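You operate a simulated robot arm through the tools that you are given. There is no shell and no other tool.

You are at the controls of a simulated robot arm. One attempt, no reset.

JOB
Close up the left filter pot and start the pump.
Fine: lid, lid knob and bleed knob shut and valve open before the start; no spill; other pot untouched.

Only the result counts: the job must be done as asked and must still hold three seconds after the hand-in. Knocking over, shifting, dropping, spilling or breaking anything else fails it. Lids that push on must go on centred and level and be pressed home; caps that screw on are set level and turned clockwise until they are tight.

ROBOT AND FRAMES
A 7-joint arm with a two-finger parallel gripper, fixed in place. Base frame: the origin is on the floor under the middle of its stand, x ahead of it, y to its left, z up; the work surface is at about z = 700. Lengths are in mm, angles in rad, forces in N, time in s.
It reaches about 1479 mm from its shoulder. Its first joint turns from -2.897 to 2.897 rad. Payload 4.4 kg.
The TCP is the grasp point between the finger pads, 23 mm short of the fingertips. In the tool frame z runs along the fingers and y along their closing line. The gripper opens to 94 mm. The fingers are 38 mm wide and 10 mm thick; the gripper's body (54 by 96 mm) begins 39 mm behind the TCP.
Orientation is told as [roll, pitch, yaw] about the base's x, y, z axes, in that order, counted from this pose: with the fingers straight down and closing along the base's y, the tool's x points along the base's -x, its y along +y and its z along -z.

CONTROLS
- The arm moves only by the tool play_rows. Its argument "rows" is a list of rows, each a list of 6 numbers: the shift along the tool's x, y, z in mm, then the turn, a rotation vector about the tool's x, y, z in rad. In form: [[x, y, z, wx, wy, wz], ...]. A call has 1 to 20 rows; each row shifts and turns the commanded pose from where the row before left it, along the tool's axes as they then stand. "grip" is the gripper command, from -1 (shut) to 1 (fully open), values between in proportion, set as the call begins (left out, the last holds). A row lasts 0.2 s, in which the tool goes at most 50 mm and 0.15 rad; a call with a longer step from one row to the next is refused whole, and so is a gripper value outside its range. Where a pose cannot be reached the arm comes as near as it can. A force on the tool above 90 N (or 10 N above the force at the start of the call, whichever is more), or a blocked arm, ends the call early, and 0.2 s more pass. Each finger travels about 72 mm/s and halts on what it meets, pressing with about 32 N; the grip force reading is that of the motor and also rises with nothing between the fingers. The clock runs only during rows and for 0.2 s after the last one: add rows that do not move to give the fingers time. The reply holds the time, the measured pose of the TCP, the force on the tool along the base axes, the opening and the grip force, in the units named above and with some noise, with the torque about the TCP (base axes, N m) and any sound that the robot's microphone picked up.
- Cameras (640 x 400 px; columns grow to the right, rows downward): "scene" is fixed at [58.4, 647, 1478.3]; the picture's right is [-0.48, -0.88, 0.00], its down [-0.53, 0.29, -0.80] and it looks along [0.70, -0.38, -0.61] (base axes); focal length 339 px, centre (320, 200). "wrist" rides on the gripper at [86, 16, -74] in the tool frame; the picture's right is [-0.18, 0.98, 0.00], its down [-0.58, -0.11, -0.81] and it looks along [-0.79, -0.15, 0.59] (tool axes); focal length 243 px, centre (320, 200). There is no depth. A picture from a camera that has moved, and an enlarged one, comes with that camera's place and axes in the base frame and with its lens. The place of the scene camera against the robot may be out by one fixed shift of up to 18 mm in any direction.
- grab_frame(camera): a new picture of that camera. It takes no simulated time.
- zoom(camera, box): a new picture of the part [left, top, right, bottom] of that camera's present view, enlarged. It takes no simulated time.
- finish_job(): hands the job in; it is judged then, once.

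Places have to be worked out from the pictures, the camera data and where the tool is seen. Open the gripper and draw the arm clear of the work before you hand the job in, unless the task says otherwise.

The tools are called after "Emit:" by a JSON object that holds its "fn" and its "kwargs". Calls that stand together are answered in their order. play_rows: Moves the arm, as the interface text tells. Its arguments: {"type":"object","properties":{"rows":{"type":"array","items":{"type":"array","items":{"type":"number"}}},"grip":{"type":"number"}},"required":["rows"]} The other tools are called the same way: grab_frame (camera) takes a picture; zoom (camera, box) takes an enlarged picture of a part of a camera's view; finish_job () hands the job in.

At the start:

```text
clock: 0.0
position: [503.7, 311.4, 1212.4]
tool_rot: [-0.001, 0.0, 0.0]
wrist_force: [-0.5, 0.6, 0.9]
moment: [-0.01, -0.01, 0.01]
gripper_width: 93.7
finger_force: 0.0
```

scene: 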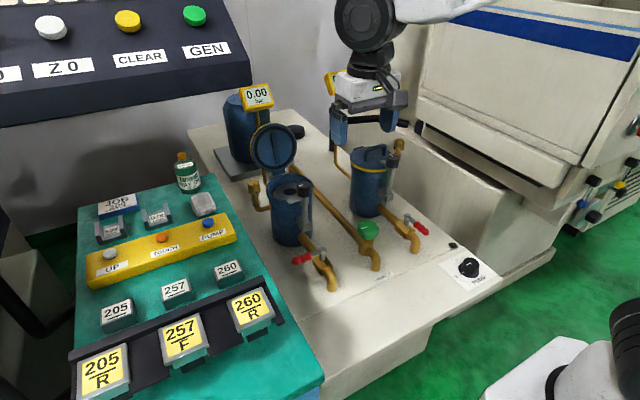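
wrist: 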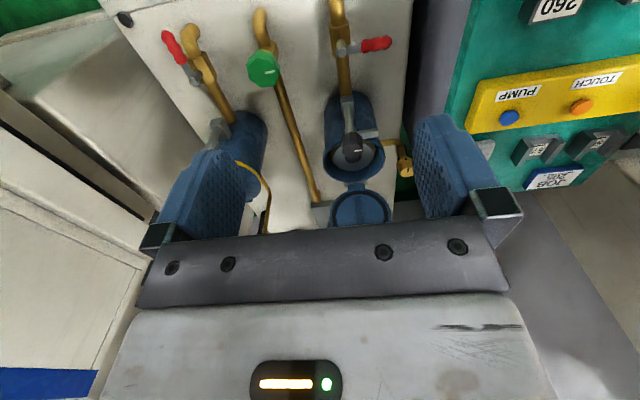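

I start by looking closely at the pots, the valves and the pump controls from the scene camera and the wrist camera.

Emit:
{"fn": "zoom", "kwargs": {"camera": "scene", "box": [220, 80, 350, 310]}}

Emit:
{"fn": "zoom", "kwargs": {"camera": "scene", "box": [330, 120, 500, 290]}}

Emit:
{"fn": "zoom", "kwargs": {"camera": "wrist", "box": [160, 0, 420, 240]}}

Emit:
{"fn": "zoom", "kwargs": {"camera": "scene", "box": [70, 140, 260, 300]}}

```text
1.74 times, centred on (285, 195) of scene
camera zoom: at [58.4, 647.0, 1478.3], right [-0.48, -0.88, 0.0], down [-0.53, 0.29, -0.8], along [0.7, -0.38, -0.61], focal length 590 px, centre (381, 209)
```

zoom: 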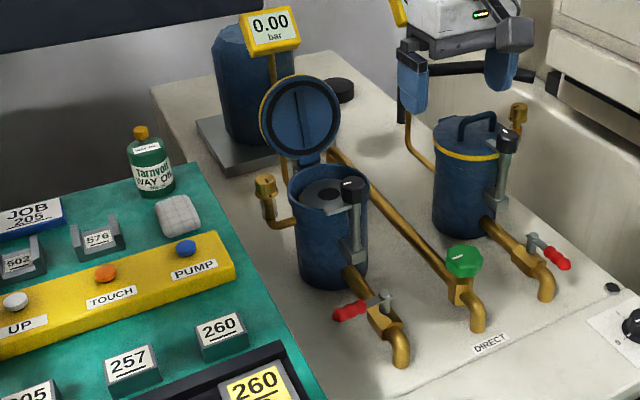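

```text
2.35 times, centred on (415, 205) of scene
camera zoom: at [58.4, 647.0, 1478.3], right [-0.48, -0.88, 0.0], down [-0.53, 0.29, -0.8], along [0.7, -0.38, -0.61], focal length 798 px, centre (96, 188)
```

zoom: 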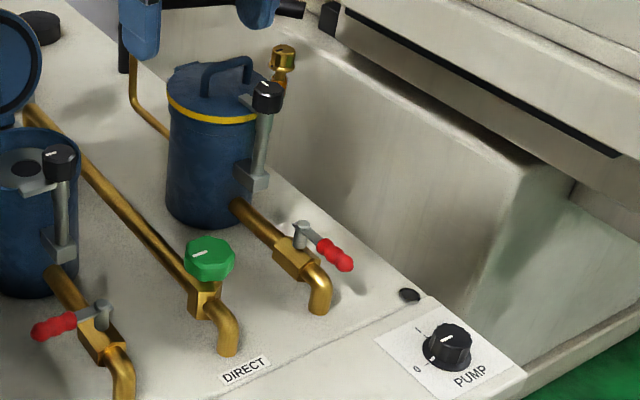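

```text
1.67 times, centred on (290, 120) of wrist
camera zoom: at [417.7, 326.9, 1286.2], right [0.18, 0.98, 0.0], down [0.58, -0.11, 0.81], along [0.79, -0.15, -0.59], focal length 404 px, centre (370, 333)
```

zoom: 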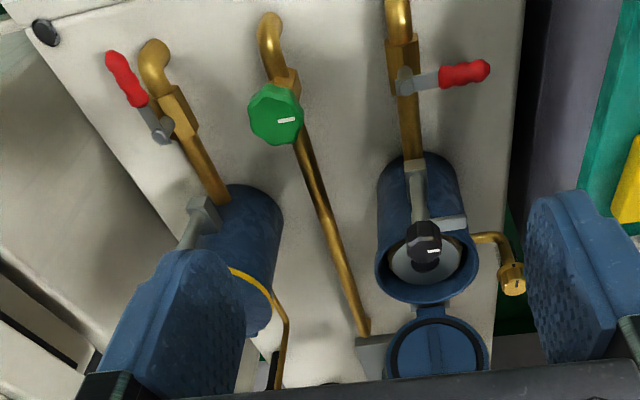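

```text
2.50 times, centred on (165, 220) of scene
camera zoom: at [58.4, 647.0, 1478.3], right [-0.48, -0.88, 0.0], down [-0.53, 0.29, -0.8], along [0.7, -0.38, -0.61], focal length 848 px, centre (708, 150)
```

zoom: 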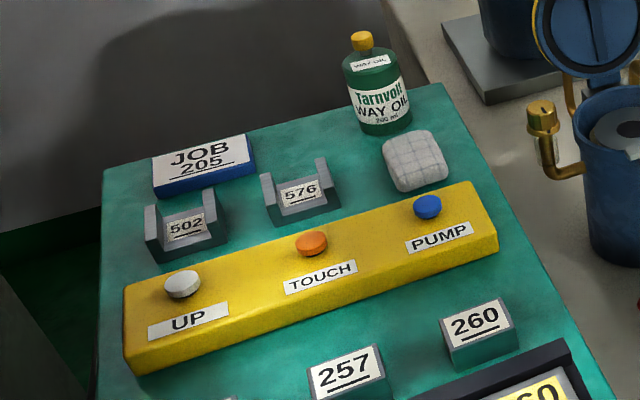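

The left pot has its lid open and its red valve handle lies across the pipe, and there are two things labelled PUMP. I move the arm a little forward and down to get a closer wrist view before touching anything.

Emit:
{"fn": "play_rows", "kwargs": {"rows": [[-20, 10, 30, 0, 0, 0], [-20, 10, 30, 0, 0, 0], [-20, 10, 30, 0, 0, 0], [-10, 10, 30, 0, 0, 0], [-10, 10, 20, 0, 0, 0], [0, 0, 0, 0, 0, 0]], "grip": 1}}

Emit:
{"fn": "grab_frame", "kwargs": {"camera": "wrist"}}

Emit:
{"fn": "zoom", "kwargs": {"camera": "wrist", "box": [220, 0, 480, 200]}}

Emit:
{"fn": "zoom", "kwargs": {"camera": "scene", "box": [240, 110, 340, 210]}}

Emit:
{"fn": "zoom", "kwargs": {"camera": "scene", "box": [440, 230, 520, 300]}}

```text
clock: 1.4
position: [583.4, 361.2, 1069.9]
tool_rot: [-0.001, 0.0, 0.001]
wrist_force: [0.4, -0.7, -0.1]
moment: [0.02, 0.03, 0.02]
gripper_width: 94.0
finger_force: 0.2
```

```text
taken
camera wrist: at [497.1, 376.7, 1144.8], right [0.18, 0.98, 0.0], down [0.58, -0.11, 0.81], along [0.79, -0.15, -0.59], focal length 243 px, centre (320, 200)
```

wrist: 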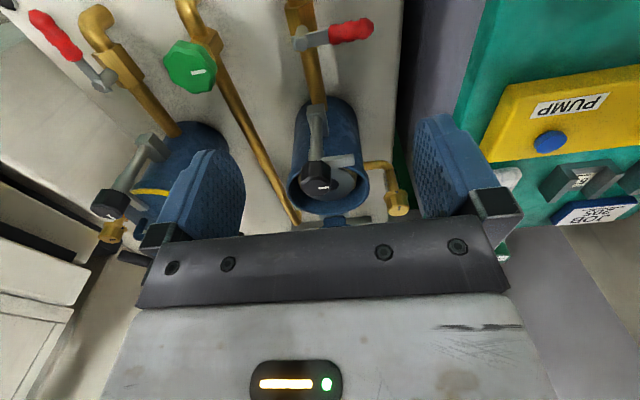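

```text
2.00 times, centred on (350, 100) of wrist
camera zoom: at [497.1, 376.7, 1144.8], right [0.18, 0.98, 0.0], down [0.58, -0.11, 0.81], along [0.79, -0.15, -0.59], focal length 485 px, centre (260, 400)
```

zoom: 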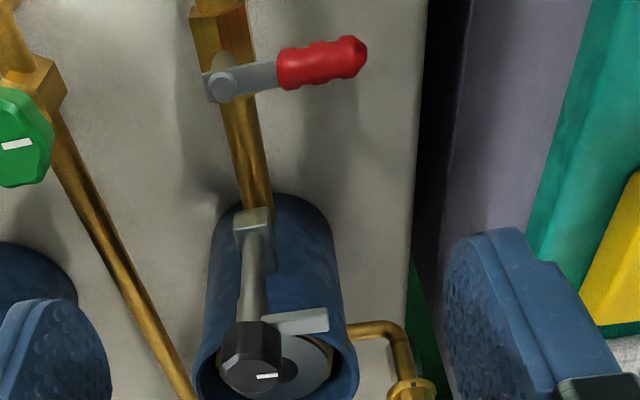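

```text
4.00 times, centred on (290, 160) of scene
camera zoom: at [58.4, 647.0, 1478.3], right [-0.48, -0.88, 0.0], down [-0.53, 0.29, -0.8], along [0.7, -0.38, -0.61], focal length 1357 px, centre (440, 360)
```

zoom: 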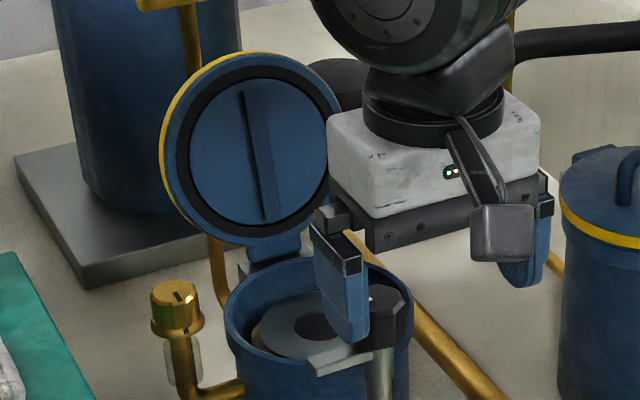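

```text
5.71 times, centred on (480, 265) of scene
camera zoom: at [58.4, 647.0, 1478.3], right [-0.48, -0.88, 0.0], down [-0.53, 0.29, -0.8], along [0.7, -0.38, -0.61], focal length 1939 px, centre (-594, -171)
```

zoom: 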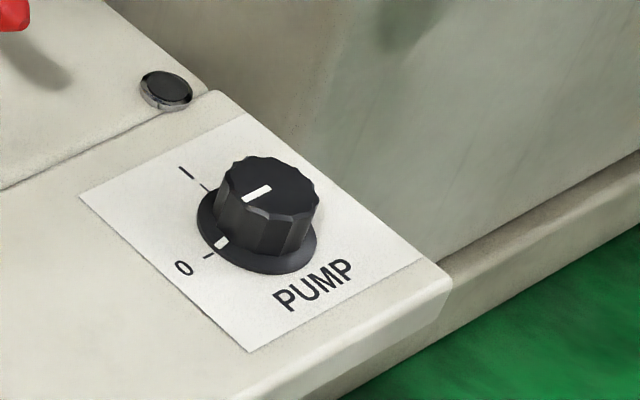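

The rotary PUMP switch on the deck points at 0. Next I compare the right pot's clamp and bleed knob, which I take to be the closed reference, with the left pot.

Emit:
{"fn": "zoom", "kwargs": {"camera": "scene", "box": [345, 130, 425, 190]}}

Emit:
{"fn": "zoom", "kwargs": {"camera": "wrist", "box": [70, 110, 190, 250]}}

Emit:
{"fn": "zoom", "kwargs": {"camera": "wrist", "box": [270, 130, 420, 230]}}

Emit:
{"fn": "zoom", "kwargs": {"camera": "scene", "box": [240, 230, 360, 300]}}

```text
6.67 times, centred on (385, 160) of scene
camera zoom: at [58.4, 647.0, 1478.3], right [-0.48, -0.88, 0.0], down [-0.53, 0.29, -0.8], along [0.7, -0.38, -0.61], focal length 2262 px, centre (-113, 467)
```

zoom: 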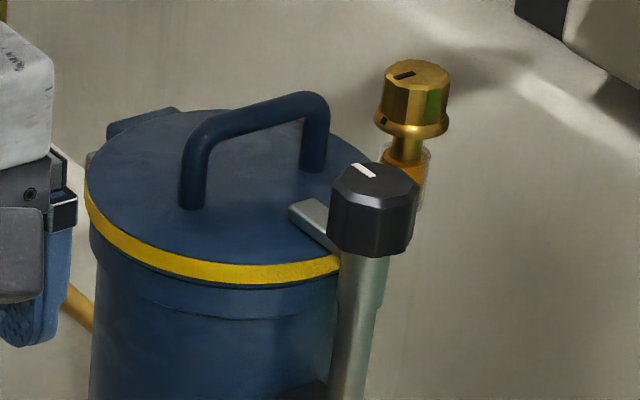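

```text
2.86 times, centred on (130, 180) of wrist
camera zoom: at [497.1, 376.7, 1144.8], right [0.18, 0.98, 0.0], down [0.58, -0.11, 0.81], along [0.79, -0.15, -0.59], focal length 693 px, centre (863, 257)
```

zoom: 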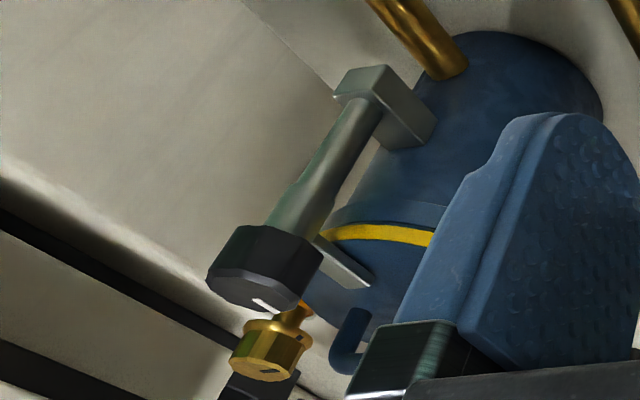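

```text
4.00 times, centred on (345, 180) of wrist
camera zoom: at [497.1, 376.7, 1144.8], right [0.18, 0.98, 0.0], down [0.58, -0.11, 0.81], along [0.79, -0.15, -0.59], focal length 970 px, centre (220, 280)
```

zoom: 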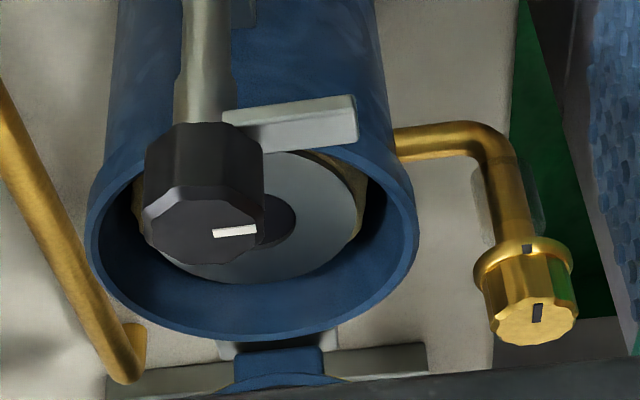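

```text
5.33 times, centred on (300, 265) of scene
camera zoom: at [58.4, 647.0, 1478.3], right [-0.48, -0.88, 0.0], down [-0.53, 0.29, -0.8], along [0.7, -0.38, -0.61], focal length 1809 px, centre (427, -147)
```

zoom: 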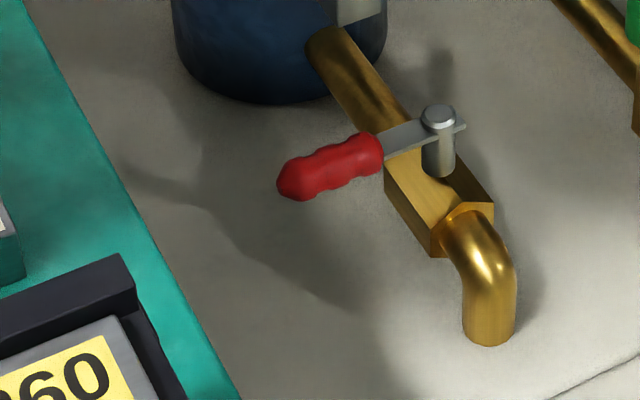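

The right pot shows the closed state: its clamp arm lies over the lid and the bleed mark is a quarter turn away from the left one. I triangulate the left lid knob at about (722, 328, 957), the bleed knob at (820, 435, 938), the valve pivot at (624, 327, 787) and the pot rim at about (812, 330, 887). Next I raise the arm and move forward to see the open lid.

Emit:
{"fn": "play_rows", "kwargs": {"rows": [[0, 0, -40, 0, 0, 0], [0, 0, -40, 0, 0, 0], [-30, -10, -30, 0, 0, 0], [-40, -10, 0, 0, 0, 0], [-40, -10, 0, 0, 0, 0], [-40, -10, 0, 0, 0, 0], [0, 0, 0, 0, 0, 0]], "grip": -1}}

Emit:
{"fn": "grab_frame", "kwargs": {"camera": "wrist"}}

Emit:
{"fn": "grab_frame", "kwargs": {"camera": "scene"}}

```text
clock: 3.0
position: [736.6, 318.2, 1180.5]
tool_rot: [0.0, -0.002, -0.001]
wrist_force: [-0.1, 0.1, 0.7]
moment: [0.02, 0.0, -0.02]
gripper_width: 0.1
finger_force: 31.5
```

```text
taken
camera wrist: at [650.7, 334.4, 1255.2], right [0.18, 0.98, 0.0], down [0.58, -0.11, 0.81], along [0.79, -0.15, -0.59], focal length 243 px, centre (320, 200)
```

wrist: 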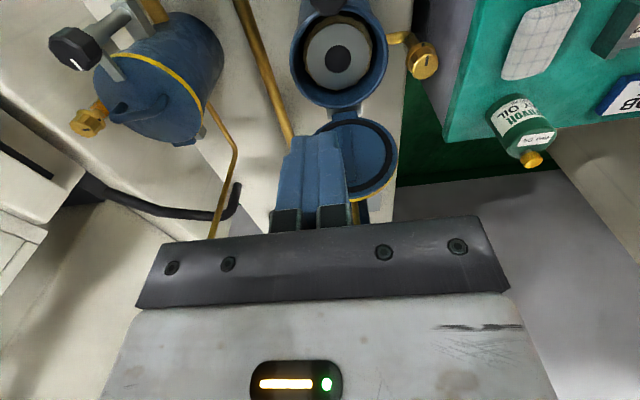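

```text
taken
```

scene: 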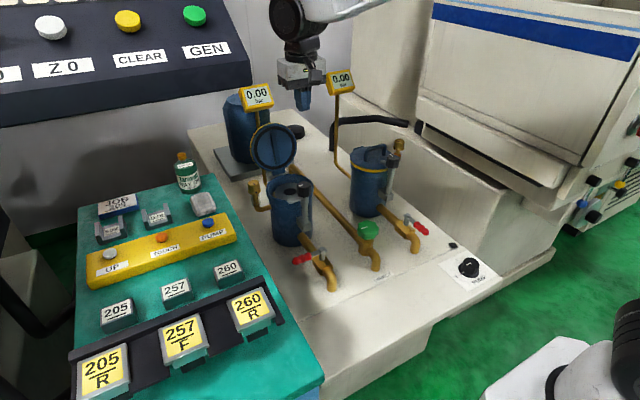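

Each pot has its own gauge on a thin brass pipe, and the left one stands just behind the open lid, so I need to know where it is. I zoom in on the lid from both cameras.

Emit:
{"fn": "zoom", "kwargs": {"camera": "wrist", "box": [270, 0, 450, 230]}}

Emit:
{"fn": "zoom", "kwargs": {"camera": "wrist", "box": [40, 0, 260, 240]}}

Emit:
{"fn": "zoom", "kwargs": {"camera": "scene", "box": [215, 70, 365, 220]}}

Emit:
{"fn": "zoom", "kwargs": {"camera": "scene", "box": [230, 75, 310, 125]}}

```text
1.74 times, centred on (360, 115) of wrist
camera zoom: at [650.7, 334.4, 1255.2], right [0.18, 0.98, 0.0], down [0.58, -0.11, 0.81], along [0.79, -0.15, -0.59], focal length 422 px, centre (250, 348)
```

zoom: 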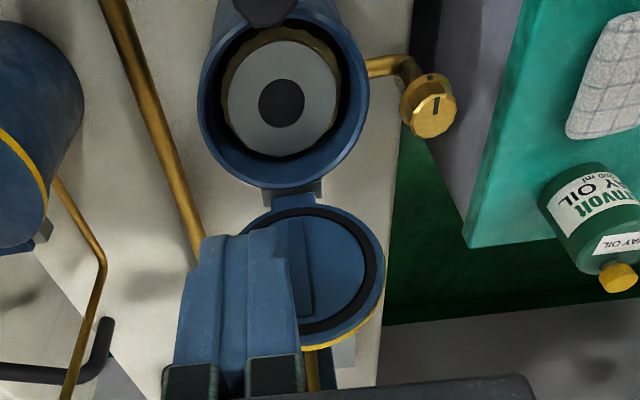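

```text
1.67 times, centred on (150, 120) of wrist
camera zoom: at [650.7, 334.4, 1255.2], right [0.18, 0.98, 0.0], down [0.58, -0.11, 0.81], along [0.79, -0.15, -0.59], focal length 404 px, centre (603, 333)
```

zoom: 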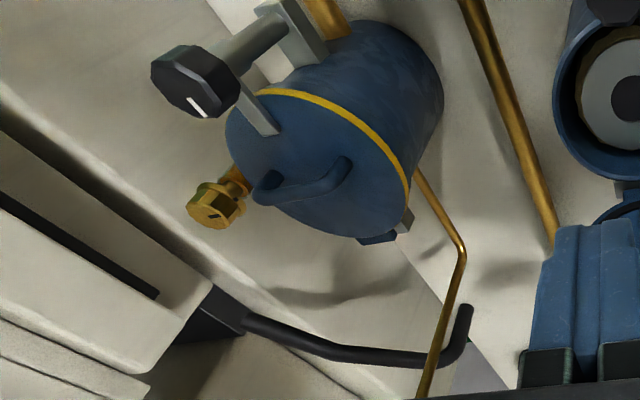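

```text
2.67 times, centred on (290, 145) of scene
camera zoom: at [58.4, 647.0, 1478.3], right [-0.48, -0.88, 0.0], down [-0.53, 0.29, -0.8], along [0.7, -0.38, -0.61], focal length 905 px, centre (400, 347)
```

zoom: 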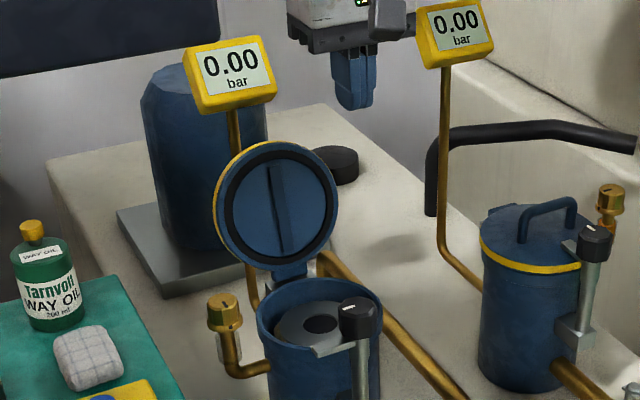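

```text
8.00 times, centred on (270, 100) of scene
camera zoom: at [58.4, 647.0, 1478.3], right [-0.48, -0.88, 0.0], down [-0.53, 0.29, -0.8], along [0.7, -0.38, -0.61], focal length 2714 px, centre (720, 1000)
```

zoom: 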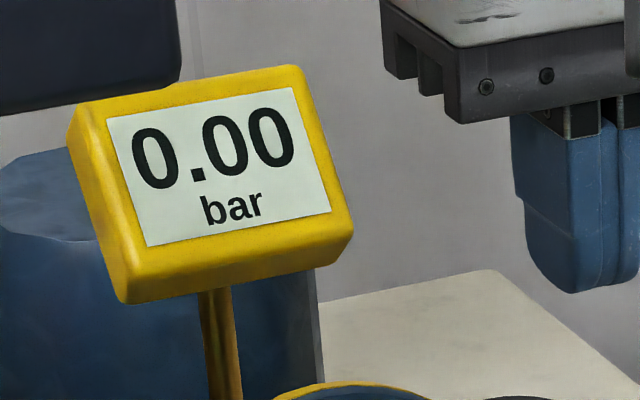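

The left gauge pipe seems to stand at about (1045, 330) with the gauge box near z 1094, and the lid top is at about (920, 330, 1060). I back off and tilt the tool forward so the wrist camera gets a clear view of the lid and gauge.

Emit:
{"fn": "play_rows", "kwargs": {"rows": [[30, -20, 0, 0, 0, 0], [30, -20, 0, 0, 0, 0], [27, -15, 0, 0, 0, 0], [0, 0, 0, 0, -0.14, 0], [0, 0, 0, 0, -0.14, 0], [0, 0, 0, 0, -0.14, 0], [0, 0, 0, 0, -0.14, 0], [0, 0, 0, 0, 0, 0]], "grip": -1}}

Emit:
{"fn": "grab_frame", "kwargs": {"camera": "wrist"}}

Emit:
{"fn": "zoom", "kwargs": {"camera": "wrist", "box": [280, 20, 480, 220]}}

```text
clock: 4.8
position: [645.4, 266.7, 1182.7]
tool_rot: [-0.001, -0.561, -0.001]
wrist_force: [-0.1, -0.4, 0.2]
moment: [-0.05, 0.0, 0.0]
gripper_width: 0.2
finger_force: 32.6
```

```text
taken
camera wrist: at [533.6, 282.4, 1199.6], right [0.16, 0.98, 0.1], down [0.06, -0.11, 0.99], along [0.99, -0.15, -0.08], focal length 243 px, centre (320, 200)
```

wrist: 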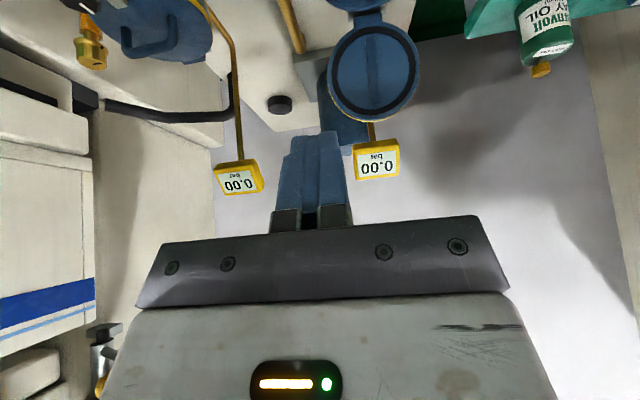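

```text
2.00 times, centred on (380, 120) of wrist
camera zoom: at [533.6, 282.4, 1199.6], right [0.16, 0.98, 0.1], down [0.06, -0.11, 0.99], along [0.99, -0.15, -0.08], focal length 485 px, centre (200, 360)
```

zoom: 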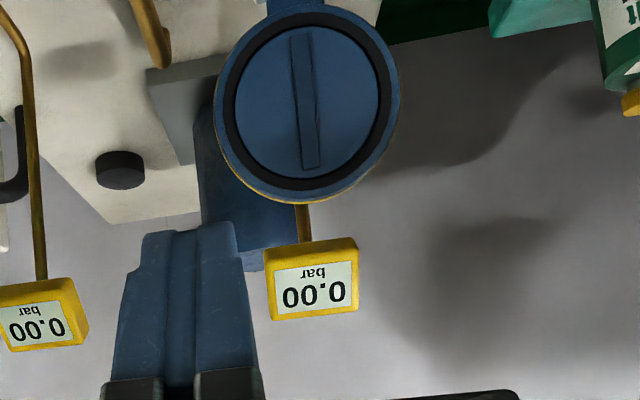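

The lid centre is at about (905, 330, 975) with its top edge near (930, 330, 1050), and the gauge face is at about x 1030–1040. I set a forward tilt of -0.3 rad to keep the hand off the gauge, then move high over the lid to x≈970 behind it.

Emit:
{"fn": "play_rows", "kwargs": {"rows": [[0, 0, 0, 0, 0.13, 0], [0, 0, 0, 0, 0.13, 0], [-39.4, 7.9, 10.2, 0, 0, 0], [-39.4, 7.9, 10.2, 0, 0, 0], [-39.4, 7.9, 10.2, 0, 0, 0], [-39.4, 7.9, 10.2, 0, 0, 0], [-39.4, 7.9, 10.2, 0, 0, 0], [-39.4, 7.9, 10.2, 0, 0, 0], [-39.4, 7.9, 10.2, 0, 0, 0], [-39.4, 7.9, 10.2, 0, 0, 0], [0, 0, 0, 0, 0, 0]], "grip": -1}}

Emit:
{"fn": "zoom", "kwargs": {"camera": "scene", "box": [200, 20, 380, 220]}}

Emit:
{"fn": "grab_frame", "kwargs": {"camera": "wrist"}}

```text
clock: 7.2
position: [973.8, 331.1, 1194.8]
tool_rot: [0.0, -0.301, 0.0]
wrist_force: [0.7, 0.5, -0.3]
moment: [-0.03, 0.0, -0.01]
gripper_width: 0.0
finger_force: 32.2
```

```text
2.00 times, centred on (290, 120) of scene
camera zoom: at [58.4, 647.0, 1478.3], right [-0.48, -0.88, 0.0], down [-0.53, 0.29, -0.8], along [0.7, -0.38, -0.61], focal length 678 px, centre (380, 360)
```

zoom: 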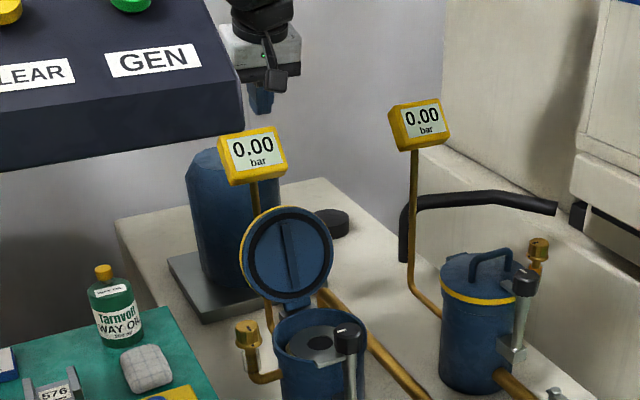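

```text
taken
camera wrist: at [869.9, 346.8, 1240.6], right [0.18, 0.98, 0.05], down [0.32, -0.11, 0.94], along [0.93, -0.15, -0.33], focal length 243 px, centre (320, 200)
```

wrist: 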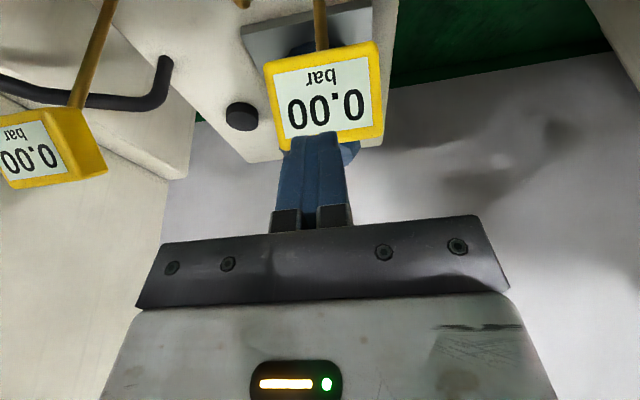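

Triangulated again, the gauge face centre is at (1031, 331, 1092) and its lower front edge is near x 1017. I descend behind the lid at x≈972, with the fingertips ending near z 1022.

Emit:
{"fn": "play_rows", "kwargs": {"rows": [[7.7, 0, 23.8, 0, 0, 0], [7.7, 0, 23.8, 0, 0, 0], [7.7, 0, 23.8, 0, 0, 0], [7.7, 0, 23.8, 0, 0, 0], [7.7, 0, 23.8, 0, 0, 0], [7.7, 0, 23.8, 0, 0, 0], [0, 0, 0, 0, 0, 0]], "grip": -1}}

Emit:
{"fn": "zoom", "kwargs": {"camera": "scene", "box": [200, 40, 340, 220]}}

Emit:
{"fn": "grab_frame", "kwargs": {"camera": "wrist"}}

```text
clock: 8.8
position: [969.9, 331.4, 1045.5]
tool_rot: [0.001, -0.299, -0.001]
wrist_force: [-0.5, 0.3, -0.4]
moment: [0.0, 0.01, 0.05]
gripper_width: 0.0
finger_force: 32.0
```

```text
2.22 times, centred on (270, 130) of scene
camera zoom: at [58.4, 647.0, 1478.3], right [-0.48, -0.88, 0.0], down [-0.53, 0.29, -0.8], along [0.7, -0.38, -0.61], focal length 754 px, centre (431, 356)
```

zoom: 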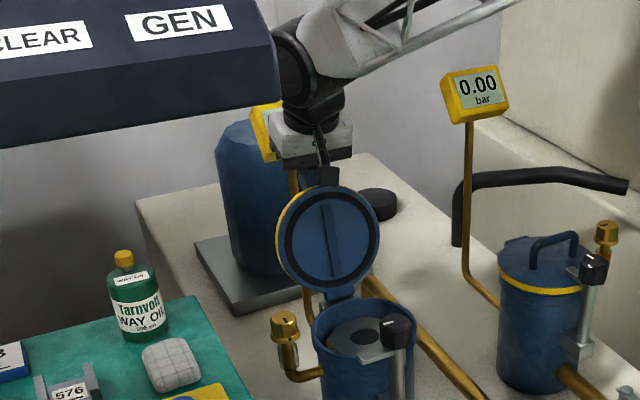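

```text
taken
camera wrist: at [866.8, 347.1, 1092.1], right [0.18, 0.98, 0.05], down [0.32, -0.11, 0.94], along [0.93, -0.15, -0.33], focal length 243 px, centre (320, 200)
```

wrist: 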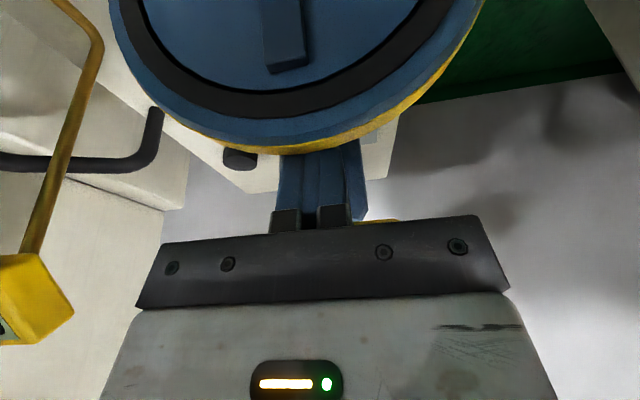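

The fingers sit behind the lid and clear of the gauge. I push slowly toward -x in small steps to swing the lid forward.

Emit:
{"fn": "play_rows", "kwargs": {"rows": [[9.55, 0, -2.96, 0, 0, 0], [9.55, 0, -2.96, 0, 0, 0], [9.55, 0, -2.96, 0, 0, 0], [9.55, 0, -2.96, 0, 0, 0], [9.55, 0, -2.96, 0, 0, 0], [9.55, 0, -2.96, 0, 0, 0], [0, 0, 0, 0, 0, 0]], "grip": -1}}

Emit:
{"fn": "zoom", "kwargs": {"camera": "scene", "box": [200, 40, 340, 220]}}

Emit:
{"fn": "grab_frame", "kwargs": {"camera": "wrist"}}

```text
clock: 10.4
position: [911.6, 328.4, 1046.8]
tool_rot: [-0.001, -0.301, 0.001]
wrist_force: [0.2, -0.9, 0.7]
moment: [0.0, 0.02, 0.01]
gripper_width: 0.0
finger_force: 31.9
```

```text
2.22 times, centred on (270, 130) of scene
camera zoom: at [58.4, 647.0, 1478.3], right [-0.48, -0.88, 0.0], down [-0.53, 0.29, -0.8], along [0.7, -0.38, -0.61], focal length 754 px, centre (431, 356)
```

zoom: 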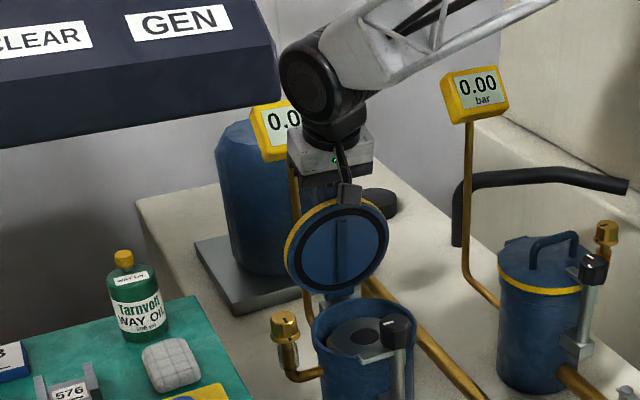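

```text
taken
camera wrist: at [807.3, 345.0, 1091.8], right [0.18, 0.98, 0.05], down [0.32, -0.11, 0.94], along [0.93, -0.15, -0.33], focal length 243 px, centre (320, 200)
```

wrist: 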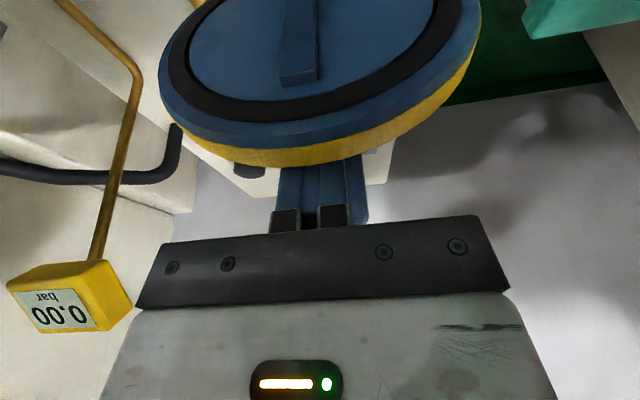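

The lid swings forward with almost no resistance. I keep pushing it past vertical.

Emit:
{"fn": "play_rows", "kwargs": {"rows": [[9.55, 0, -2.96, 0, 0, 0], [9.55, 0, -2.96, 0, 0, 0], [9.55, 0, -2.96, 0, 0, 0], [0, 0, 0, 0, 0, 0]], "grip": -1}}

Emit:
{"fn": "grab_frame", "kwargs": {"camera": "wrist"}}

Emit:
{"fn": "zoom", "kwargs": {"camera": "scene", "box": [200, 40, 340, 220]}}

```text
clock: 11.4
position: [881.4, 330.0, 1047.0]
tool_rot: [0.0, -0.301, -0.001]
wrist_force: [0.8, 0.1, 0.0]
moment: [0.0, -0.04, 0.0]
gripper_width: 0.2
finger_force: 32.1
```

```text
taken
camera wrist: at [776.7, 345.6, 1092.2], right [0.18, 0.98, 0.05], down [0.32, -0.11, 0.94], along [0.93, -0.15, -0.33], focal length 243 px, centre (320, 200)
```

wrist: 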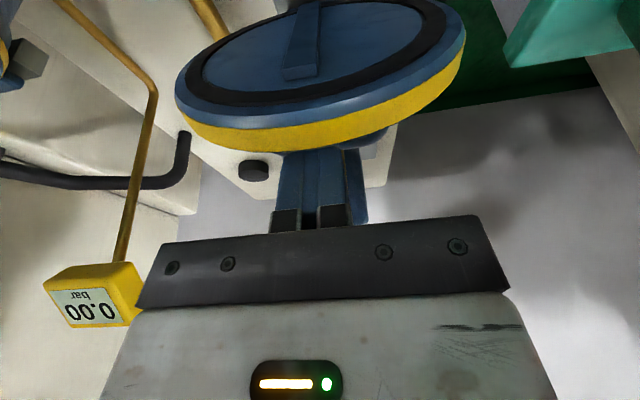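

```text
2.22 times, centred on (270, 130) of scene
camera zoom: at [58.4, 647.0, 1478.3], right [-0.48, -0.88, 0.0], down [-0.53, 0.29, -0.8], along [0.7, -0.38, -0.61], focal length 754 px, centre (431, 356)
```

zoom: 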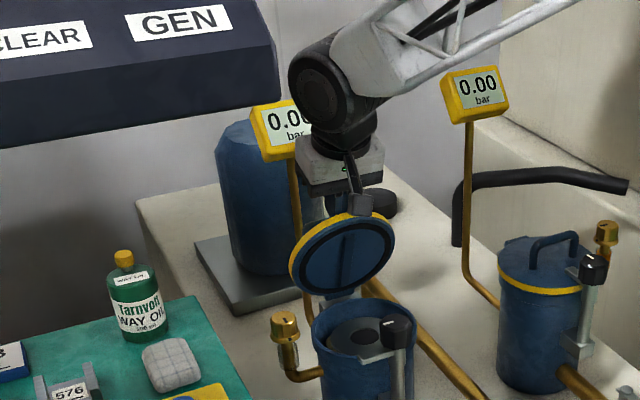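

The lid is just past vertical at roughly 15° forward, still resting against the fingers and with no free fall so far. I follow an arc around the hinge, at about (893, 890), to guide it down.

Emit:
{"fn": "play_rows", "kwargs": {"rows": [[6.5, 0, -1.5, 0, 0, 0], [6.5, 0, -1.5, 0, 0, 0], [11.2, 0, -2.8, 0, 0, 0], [11.2, 0, -2.8, 0, 0, 0], [12, 0, 2.6, 0, 0, 0], [12, 0, 2.6, 0, 0, 0], [0, 0, 0, 0, 0, 0]], "grip": -1}}

Emit:
{"fn": "grab_frame", "kwargs": {"camera": "wrist"}}

Emit:
{"fn": "zoom", "kwargs": {"camera": "scene", "box": [200, 40, 340, 220]}}

```text
clock: 13.0
position: [822.8, 329.8, 1031.2]
tool_rot: [0.0, -0.301, -0.001]
wrist_force: [0.1, 0.0, 0.5]
moment: [-0.02, 0.07, 0.0]
gripper_width: 0.0
finger_force: 31.9
```

```text
taken
camera wrist: at [718.7, 345.2, 1078.5], right [0.18, 0.98, 0.05], down [0.32, -0.11, 0.94], along [0.93, -0.15, -0.33], focal length 243 px, centre (320, 200)
```

wrist: 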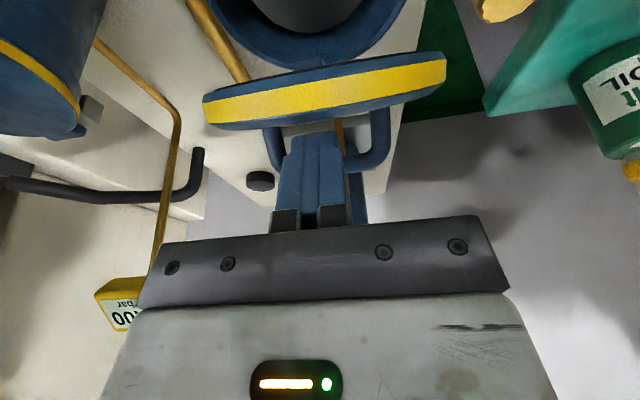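

```text
2.22 times, centred on (270, 130) of scene
camera zoom: at [58.4, 647.0, 1478.3], right [-0.48, -0.88, 0.0], down [-0.53, 0.29, -0.8], along [0.7, -0.38, -0.61], focal length 754 px, centre (431, 356)
```

zoom: 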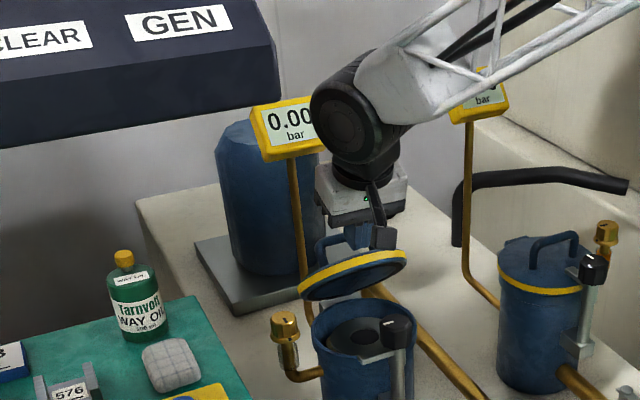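

The lid follows the fingers at about 40° and stays put by friction. I continue the arc down to about 70°.

Emit:
{"fn": "play_rows", "kwargs": {"rows": [[10.6, 0, 4.2, 0, 0, 0], [10.6, 0, 4.2, 0, 0, 0], [10.4, 0, 6.6, 0, 0, 0], [10.4, 0, 6.6, 0, 0, 0], [8.8, 0, 8.2, 0, 0, 0], [8.8, 0, 8.2, 0, 0, 0], [0, 0, 0, 0, 0, 0]], "grip": -1}}

Emit:
{"fn": "grab_frame", "kwargs": {"camera": "wrist"}}

Emit:
{"fn": "zoom", "kwargs": {"camera": "scene", "box": [230, 100, 350, 220]}}

```text
clock: 14.6
position: [774.8, 328.7, 979.1]
tool_rot: [-0.001, -0.3, 0.0]
wrist_force: [-0.1, 0.7, 0.0]
moment: [-0.02, 0.01, 0.02]
gripper_width: 0.1
finger_force: 31.9
```

```text
taken
camera wrist: at [671.2, 344.7, 1024.5], right [0.18, 0.98, 0.05], down [0.32, -0.11, 0.94], along [0.93, -0.15, -0.33], focal length 243 px, centre (320, 200)
```

wrist: 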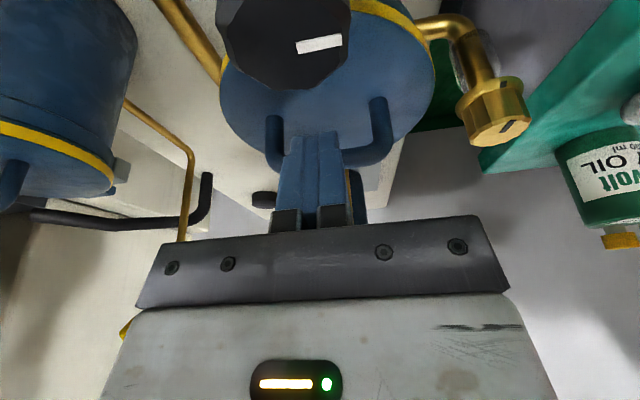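

```text
3.33 times, centred on (290, 160) of scene
camera zoom: at [58.4, 647.0, 1478.3], right [-0.48, -0.88, 0.0], down [-0.53, 0.29, -0.8], along [0.7, -0.38, -0.61], focal length 1131 px, centre (420, 333)
```

zoom: 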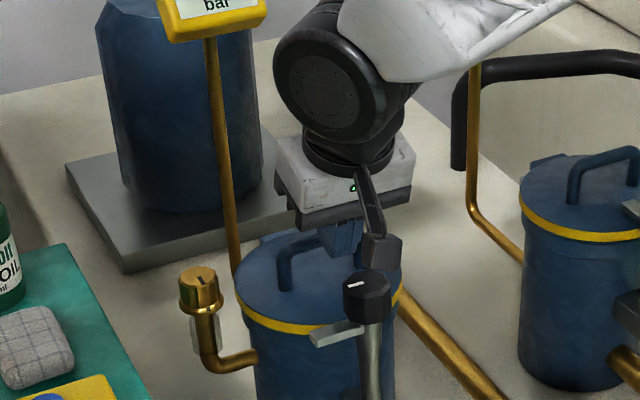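

The lid has dropped shut onto the pot. I lift clear and level the tool to check the lid's seating and find the handle height before pressing it home.

Emit:
{"fn": "play_rows", "kwargs": {"rows": [[-11.8, 0, -38.2, 0, 0, 0], [-11.8, 0, -38.2, 0, 0, 0], [35.8, 0, -11.1, 0, 0, 0], [35.8, 0, -11.1, 0, 0, 0], [0, 0, 0, 0, 0.15, 0], [0, 0, 0, 0, 0.15, 0], [0, 0, 0, 0, 0, 0]], "grip": -1}}

Emit:
{"fn": "grab_frame", "kwargs": {"camera": "wrist"}}

Emit:
{"fn": "zoom", "kwargs": {"camera": "wrist", "box": [240, 30, 440, 190]}}

Emit:
{"fn": "zoom", "kwargs": {"camera": "scene", "box": [230, 130, 350, 220]}}

```text
clock: 16.2
position: [701.8, 331.1, 1059.1]
tool_rot: [0.001, 0.0, -0.001]
wrist_force: [-0.2, -0.8, 0.1]
moment: [0.01, -0.02, -0.01]
gripper_width: 0.0
finger_force: 32.6
```

```text
taken
camera wrist: at [614.7, 346.7, 1134.0], right [0.18, 0.98, 0.0], down [0.58, -0.11, 0.81], along [0.79, -0.15, -0.59], focal length 243 px, centre (320, 200)
```

wrist: 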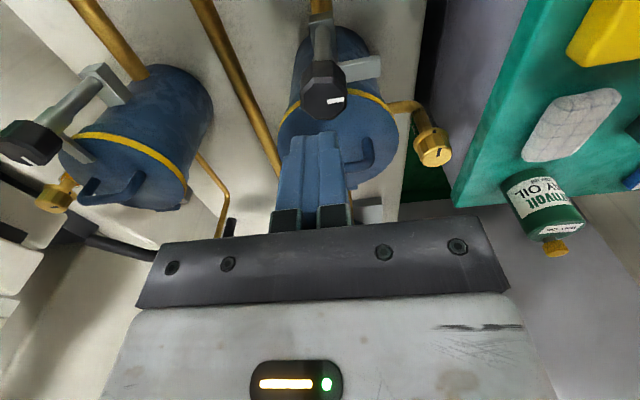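

```text
2.50 times, centred on (340, 110) of wrist
camera zoom: at [614.7, 346.7, 1134.0], right [0.18, 0.98, 0.0], down [0.58, -0.11, 0.81], along [0.79, -0.15, -0.59], focal length 606 px, centre (270, 425)
```

zoom: 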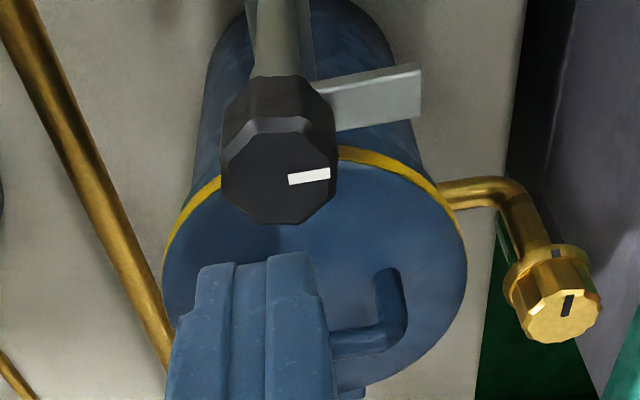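

```text
4.44 times, centred on (290, 175) of scene
camera zoom: at [58.4, 647.0, 1478.3], right [-0.48, -0.88, 0.0], down [-0.53, 0.29, -0.8], along [0.7, -0.38, -0.61], focal length 1508 px, centre (453, 311)
```

zoom: 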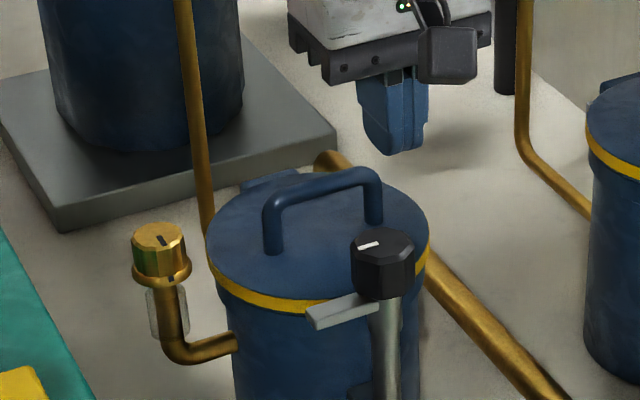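

The lid is on level, with the yellow ring visible all round, and the handle bar runs along y at about (815, 331) with its top near z 945. I move above the handle with closed fingers and come down to just above it.

Emit:
{"fn": "play_rows", "kwargs": {"rows": [[-38, 0, 0, 0, 0, 0], [-38, 0, 0, 0, 0, 0], [-39, 0, 0, 0, 0, 0], [0, 0, 20, 0, 0, 0], [0, 0, 20, 0, 0, 0], [0, 0, 20, 0, 0, 0], [0, 0, 14, 0, 0, 0], [0, 0, 0, 0, 0, 0]], "grip": -1}}

Emit:
{"fn": "zoom", "kwargs": {"camera": "scene", "box": [240, 120, 340, 210]}}

Emit:
{"fn": "grab_frame", "kwargs": {"camera": "wrist"}}

```text
clock: 18.0
position: [813.7, 329.0, 985.2]
tool_rot: [0.0, 0.0, 0.0]
wrist_force: [0.3, -0.6, 0.8]
moment: [0.01, 0.03, 0.0]
gripper_width: 0.2
finger_force: 32.1
```

```text
4.44 times, centred on (290, 165) of scene
camera zoom: at [58.4, 647.0, 1478.3], right [-0.48, -0.88, 0.0], down [-0.53, 0.29, -0.8], along [0.7, -0.38, -0.61], focal length 1508 px, centre (453, 356)
```

zoom: 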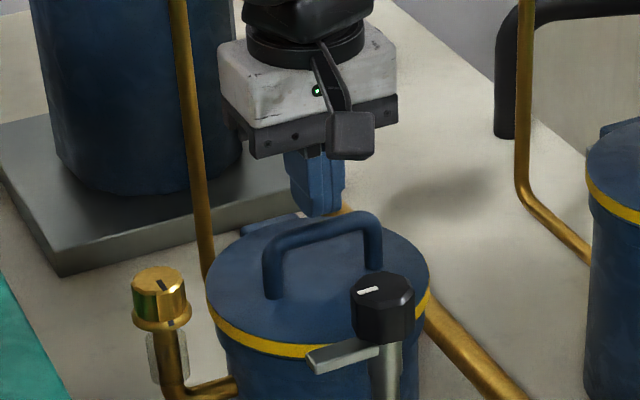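

```text
taken
camera wrist: at [727.5, 346.0, 1060.3], right [0.18, 0.98, 0.0], down [0.58, -0.11, 0.81], along [0.79, -0.15, -0.59], focal length 243 px, centre (320, 200)
```

wrist: 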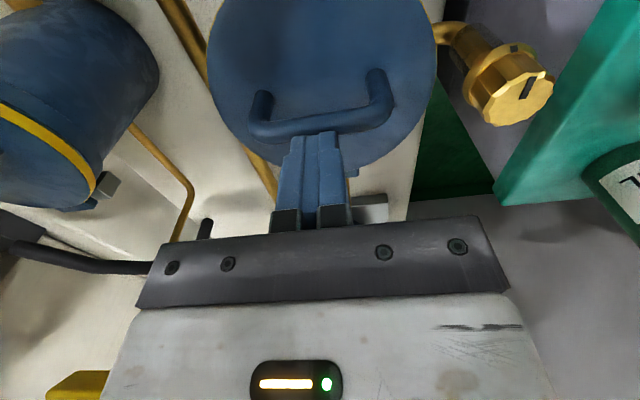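

The fingertips are at z≈962, right above the handle bar at x≈812. I come down in small steps until there is contact force.

Emit:
{"fn": "play_rows", "kwargs": {"rows": [[0, 0, 4, 0, 0, 0], [0, 0, 4, 0, 0, 0], [0, 0, 4, 0, 0, 0], [0, 0, 2, 0, 0, 0], [0, 0, 2, 0, 0, 0], [0, 0, 2, 0, 0, 0], [0, 0, 0, 0, 0, 0]], "grip": -1}}

```text
clock: 19.1
position: [819.2, 331.1, 979.0]
tool_rot: [0.003, -0.009, -0.001]
wrist_force: [1.0, 0.6, 7.9]
moment: [0.08, 0.08, -0.03]
gripper_width: 0.0
finger_force: 32.6
stopped in row 5: the force on the tool passed its limit at 96 N (the readings are from after the stop); the commanded pose is now the measured one
```

The push stopped at 96 N on the handle, so the lid bottomed out. I lift off and check the seating.

Emit:
{"fn": "play_rows", "kwargs": {"rows": [[0, 0, -15, 0, 0, 0], [0, 0, -25, 0, 0, 0], [30, 0, -30, 0, 0, 0], [40, 0, 0, 0, 0, 0], [40, 0, 0, 0, 0, 0], [20, 0, 0, 0, 0, 0], [0, 0, 0, 0, 0, 0]], "grip": -1}}

Emit:
{"fn": "zoom", "kwargs": {"camera": "wrist", "box": [240, 0, 460, 190]}}

Emit:
{"fn": "zoom", "kwargs": {"camera": "scene", "box": [240, 140, 330, 210]}}

```text
clock: 20.7
position: [687.3, 331.5, 1046.3]
tool_rot: [0.004, -0.005, 0.0]
wrist_force: [0.2, 1.0, 0.2]
moment: [-0.04, 0.0, 0.01]
gripper_width: 0.0
finger_force: 32.3
```

```text
2.11 times, centred on (350, 95) of wrist
camera zoom: at [601.6, 347.5, 1119.9], right [0.18, 0.98, 0.0], down [0.58, -0.11, 0.81], along [0.8, -0.15, -0.59], focal length 511 px, centre (257, 421)
```

zoom: 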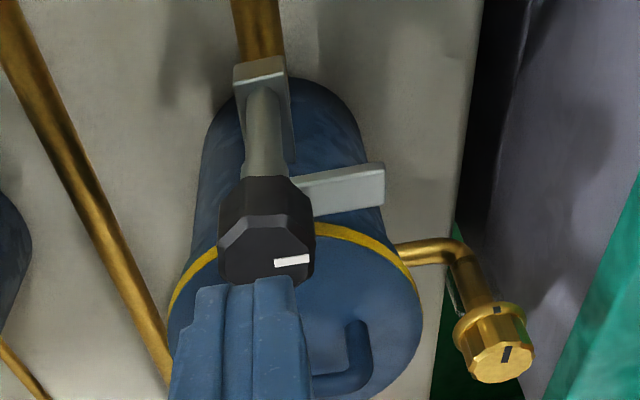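

```text
5.71 times, centred on (285, 175) of scene
camera zoom: at [58.4, 647.0, 1478.3], right [-0.48, -0.88, 0.0], down [-0.53, 0.29, -0.8], along [0.7, -0.38, -0.61], focal length 1939 px, centre (520, 343)
```

zoom: 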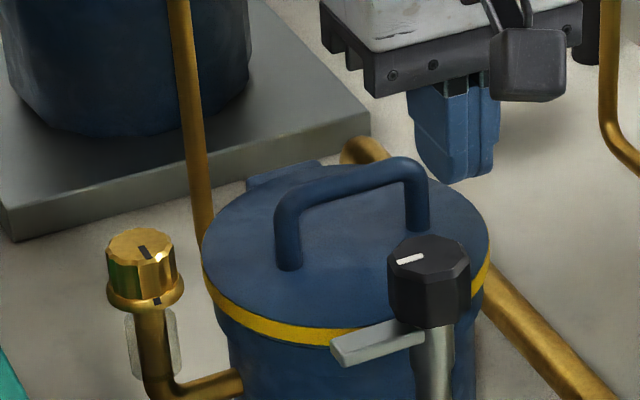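

The lid is closed and level. The lid knob centre is at about (719, 330) with its top near z 960, and the clamp arm points to +y. I centre above it, open the gripper to about 60 mm and turn the tool +90° so the fingers close along x and stay clear of the clamp arm.

Emit:
{"fn": "play_rows", "kwargs": {"rows": [[-32, -1.5, 0, 0, 0, 0], [0, 0, 0, 0, 0, -0.1428], [0, 0, 0, 0, 0, -0.1428], [0, 0, 0, 0, 0, -0.1428], [0, 0, 0, 0, 0, -0.1428], [0, 0, 0, 0, 0, -0.1428], [0, 0, 0, 0, 0, -0.1428], [0, 0, 0, 0, 0, -0.1428], [0, 0, 0, 0, 0, -0.1428], [0, 0, 0, 0, 0, -0.1428], [0, 0, 0, 0, 0, -0.1428], [0, 0, 0, 0, 0, -0.1428], [0, 0, 0, 0, 0, 0]], "grip": 0.28}}

Emit:
{"fn": "grab_frame", "kwargs": {"camera": "wrist"}}

Emit:
{"fn": "zoom", "kwargs": {"camera": "scene", "box": [240, 100, 360, 220]}}

```text
clock: 23.5
position: [721.6, 328.0, 1046.8]
tool_rot: [-0.006, -0.004, 1.572]
wrist_force: [0.4, 0.8, -0.2]
moment: [0.02, -0.02, 0.0]
gripper_width: 60.2
finger_force: 0.1
```

```text
taken
camera wrist: at [704.1, 241.1, 1121.5], right [-0.98, 0.18, -0.01], down [0.1, 0.58, 0.81], along [0.15, 0.79, -0.59], focal length 243 px, centre (320, 200)
```

wrist: 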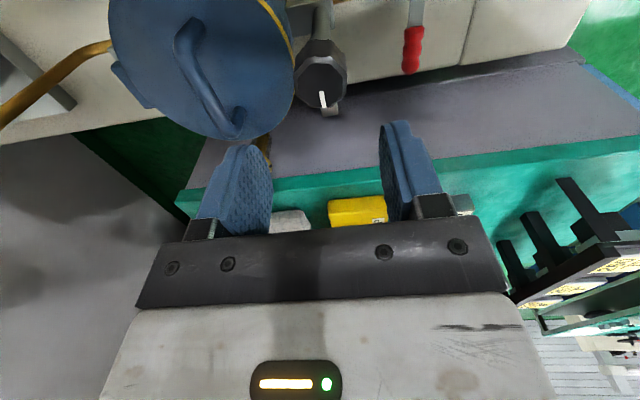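

```text
3.33 times, centred on (300, 160) of scene
camera zoom: at [58.4, 647.0, 1478.3], right [-0.48, -0.88, 0.0], down [-0.53, 0.29, -0.8], along [0.7, -0.38, -0.61], focal length 1131 px, centre (387, 333)
```

zoom: 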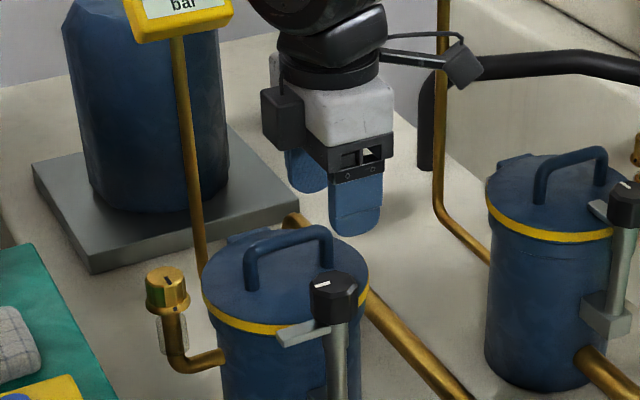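

The gripper is at 60 mm and turned 90°. I zoom on the knob from this new direction to refine its centre before going down.

Emit:
{"fn": "zoom", "kwargs": {"camera": "wrist", "box": [270, 20, 390, 140]}}

```text
3.33 times, centred on (330, 80) of wrist
camera zoom: at [704.1, 241.1, 1121.5], right [-0.98, 0.18, -0.01], down [0.1, 0.58, 0.81], along [0.15, 0.79, -0.59], focal length 809 px, centre (287, 600)
```

zoom: 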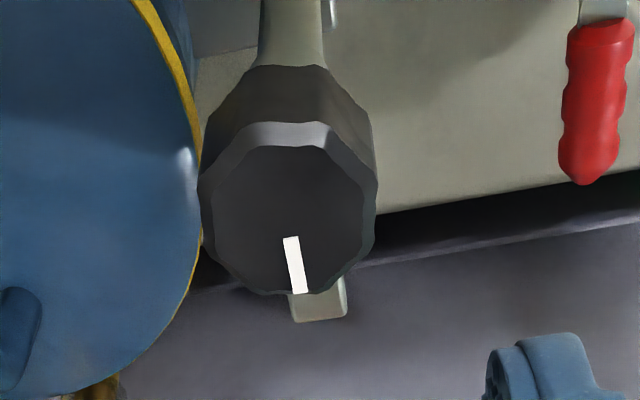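

From two directions the knob centre comes out at (721, 330) with its top near z 954, and it is about 36 mm wide. I descend around it with the tips at about z 932.

Emit:
{"fn": "play_rows", "kwargs": {"rows": [[-1.7, 0.6, 20, 0, 0, 0], [0, 0, 20, 0, 0, 0], [0, 0, 20, 0, 0, 0], [0, 0, 15, 0, 0, 0], [0, 0, 10, 0, 0, 0], [0, 0, 7, 0, 0, 0], [0, 0, 0, 0, 0, 0]], "grip": 0.28}}

Emit:
{"fn": "grab_frame", "kwargs": {"camera": "wrist"}}

Emit:
{"fn": "zoom", "kwargs": {"camera": "scene", "box": [240, 130, 340, 220]}}

```text
clock: 25.1
position: [719.4, 329.9, 954.9]
tool_rot: [-0.008, -0.003, 1.57]
wrist_force: [0.7, 0.0, 0.5]
moment: [0.01, 0.02, 0.04]
gripper_width: 60.2
finger_force: 0.0
```

```text
taken
camera wrist: at [702.7, 243.3, 1028.4], right [-0.98, 0.18, -0.01], down [0.1, 0.58, 0.81], along [0.15, 0.79, -0.59], focal length 243 px, centre (320, 200)
```

wrist: 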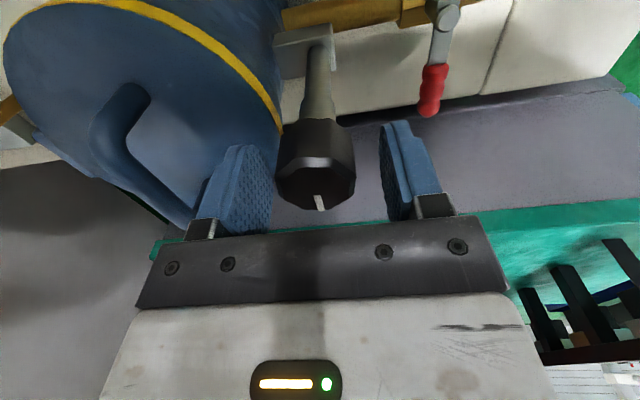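

```text
4.44 times, centred on (290, 175) of scene
camera zoom: at [58.4, 647.0, 1478.3], right [-0.48, -0.88, 0.0], down [-0.53, 0.29, -0.8], along [0.7, -0.38, -0.61], focal length 1508 px, centre (453, 311)
```

zoom: 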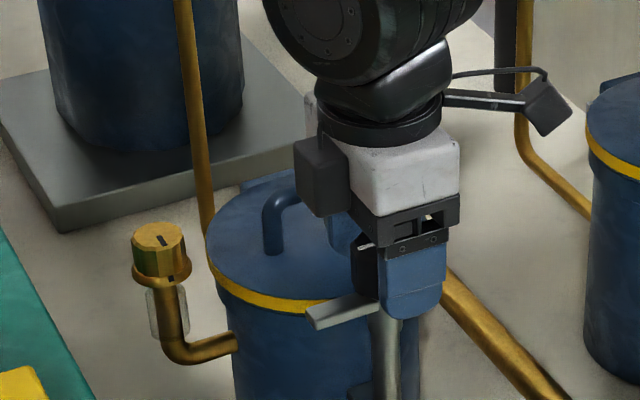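

The fingers straddle the knob. I close the gripper on it.

Emit:
{"fn": "play_rows", "kwargs": {"rows": [[0, 0, 0, 0, 0, 0], [0, 0, 0, 0, 0, 0], [0, 0, 0, 0, 0, 0]], "grip": -1}}

Emit:
{"fn": "grab_frame", "kwargs": {"camera": "wrist"}}

```text
clock: 25.9
position: [721.0, 330.5, 954.3]
tool_rot: [-0.008, -0.004, 1.568]
wrist_force: [69.6, 2.8, -21.2]
moment: [0.43, 0.3, 0.03]
gripper_width: 38.0
finger_force: 44.9
```

```text
taken
camera wrist: at [704.3, 243.0, 1028.4], right [-0.98, 0.19, -0.01], down [0.1, 0.58, 0.81], along [0.15, 0.79, -0.59], focal length 243 px, centre (320, 200)
```

wrist: 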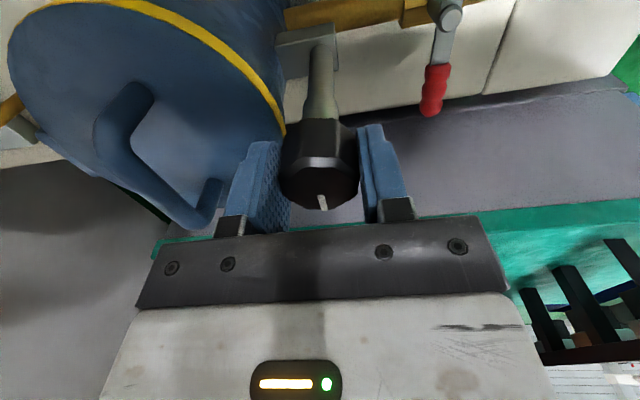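

The gripper holds the knob at 38 mm, but there is a 70 N side load along x, so I'm a little off centre. I shift the tool toward +x to relax it.

Emit:
{"fn": "play_rows", "kwargs": {"rows": [[0, -1.5, 0, 0, 0, 0], [0, 0, 0, 0, 0, 0]]}}

```text
clock: 26.5
position: [721.2, 329.9, 953.9]
tool_rot: [-0.007, -0.003, 1.571]
wrist_force: [11.3, -11.8, 6.3]
moment: [-0.11, 0.92, 0.02]
gripper_width: 37.9
finger_force: 44.7
```

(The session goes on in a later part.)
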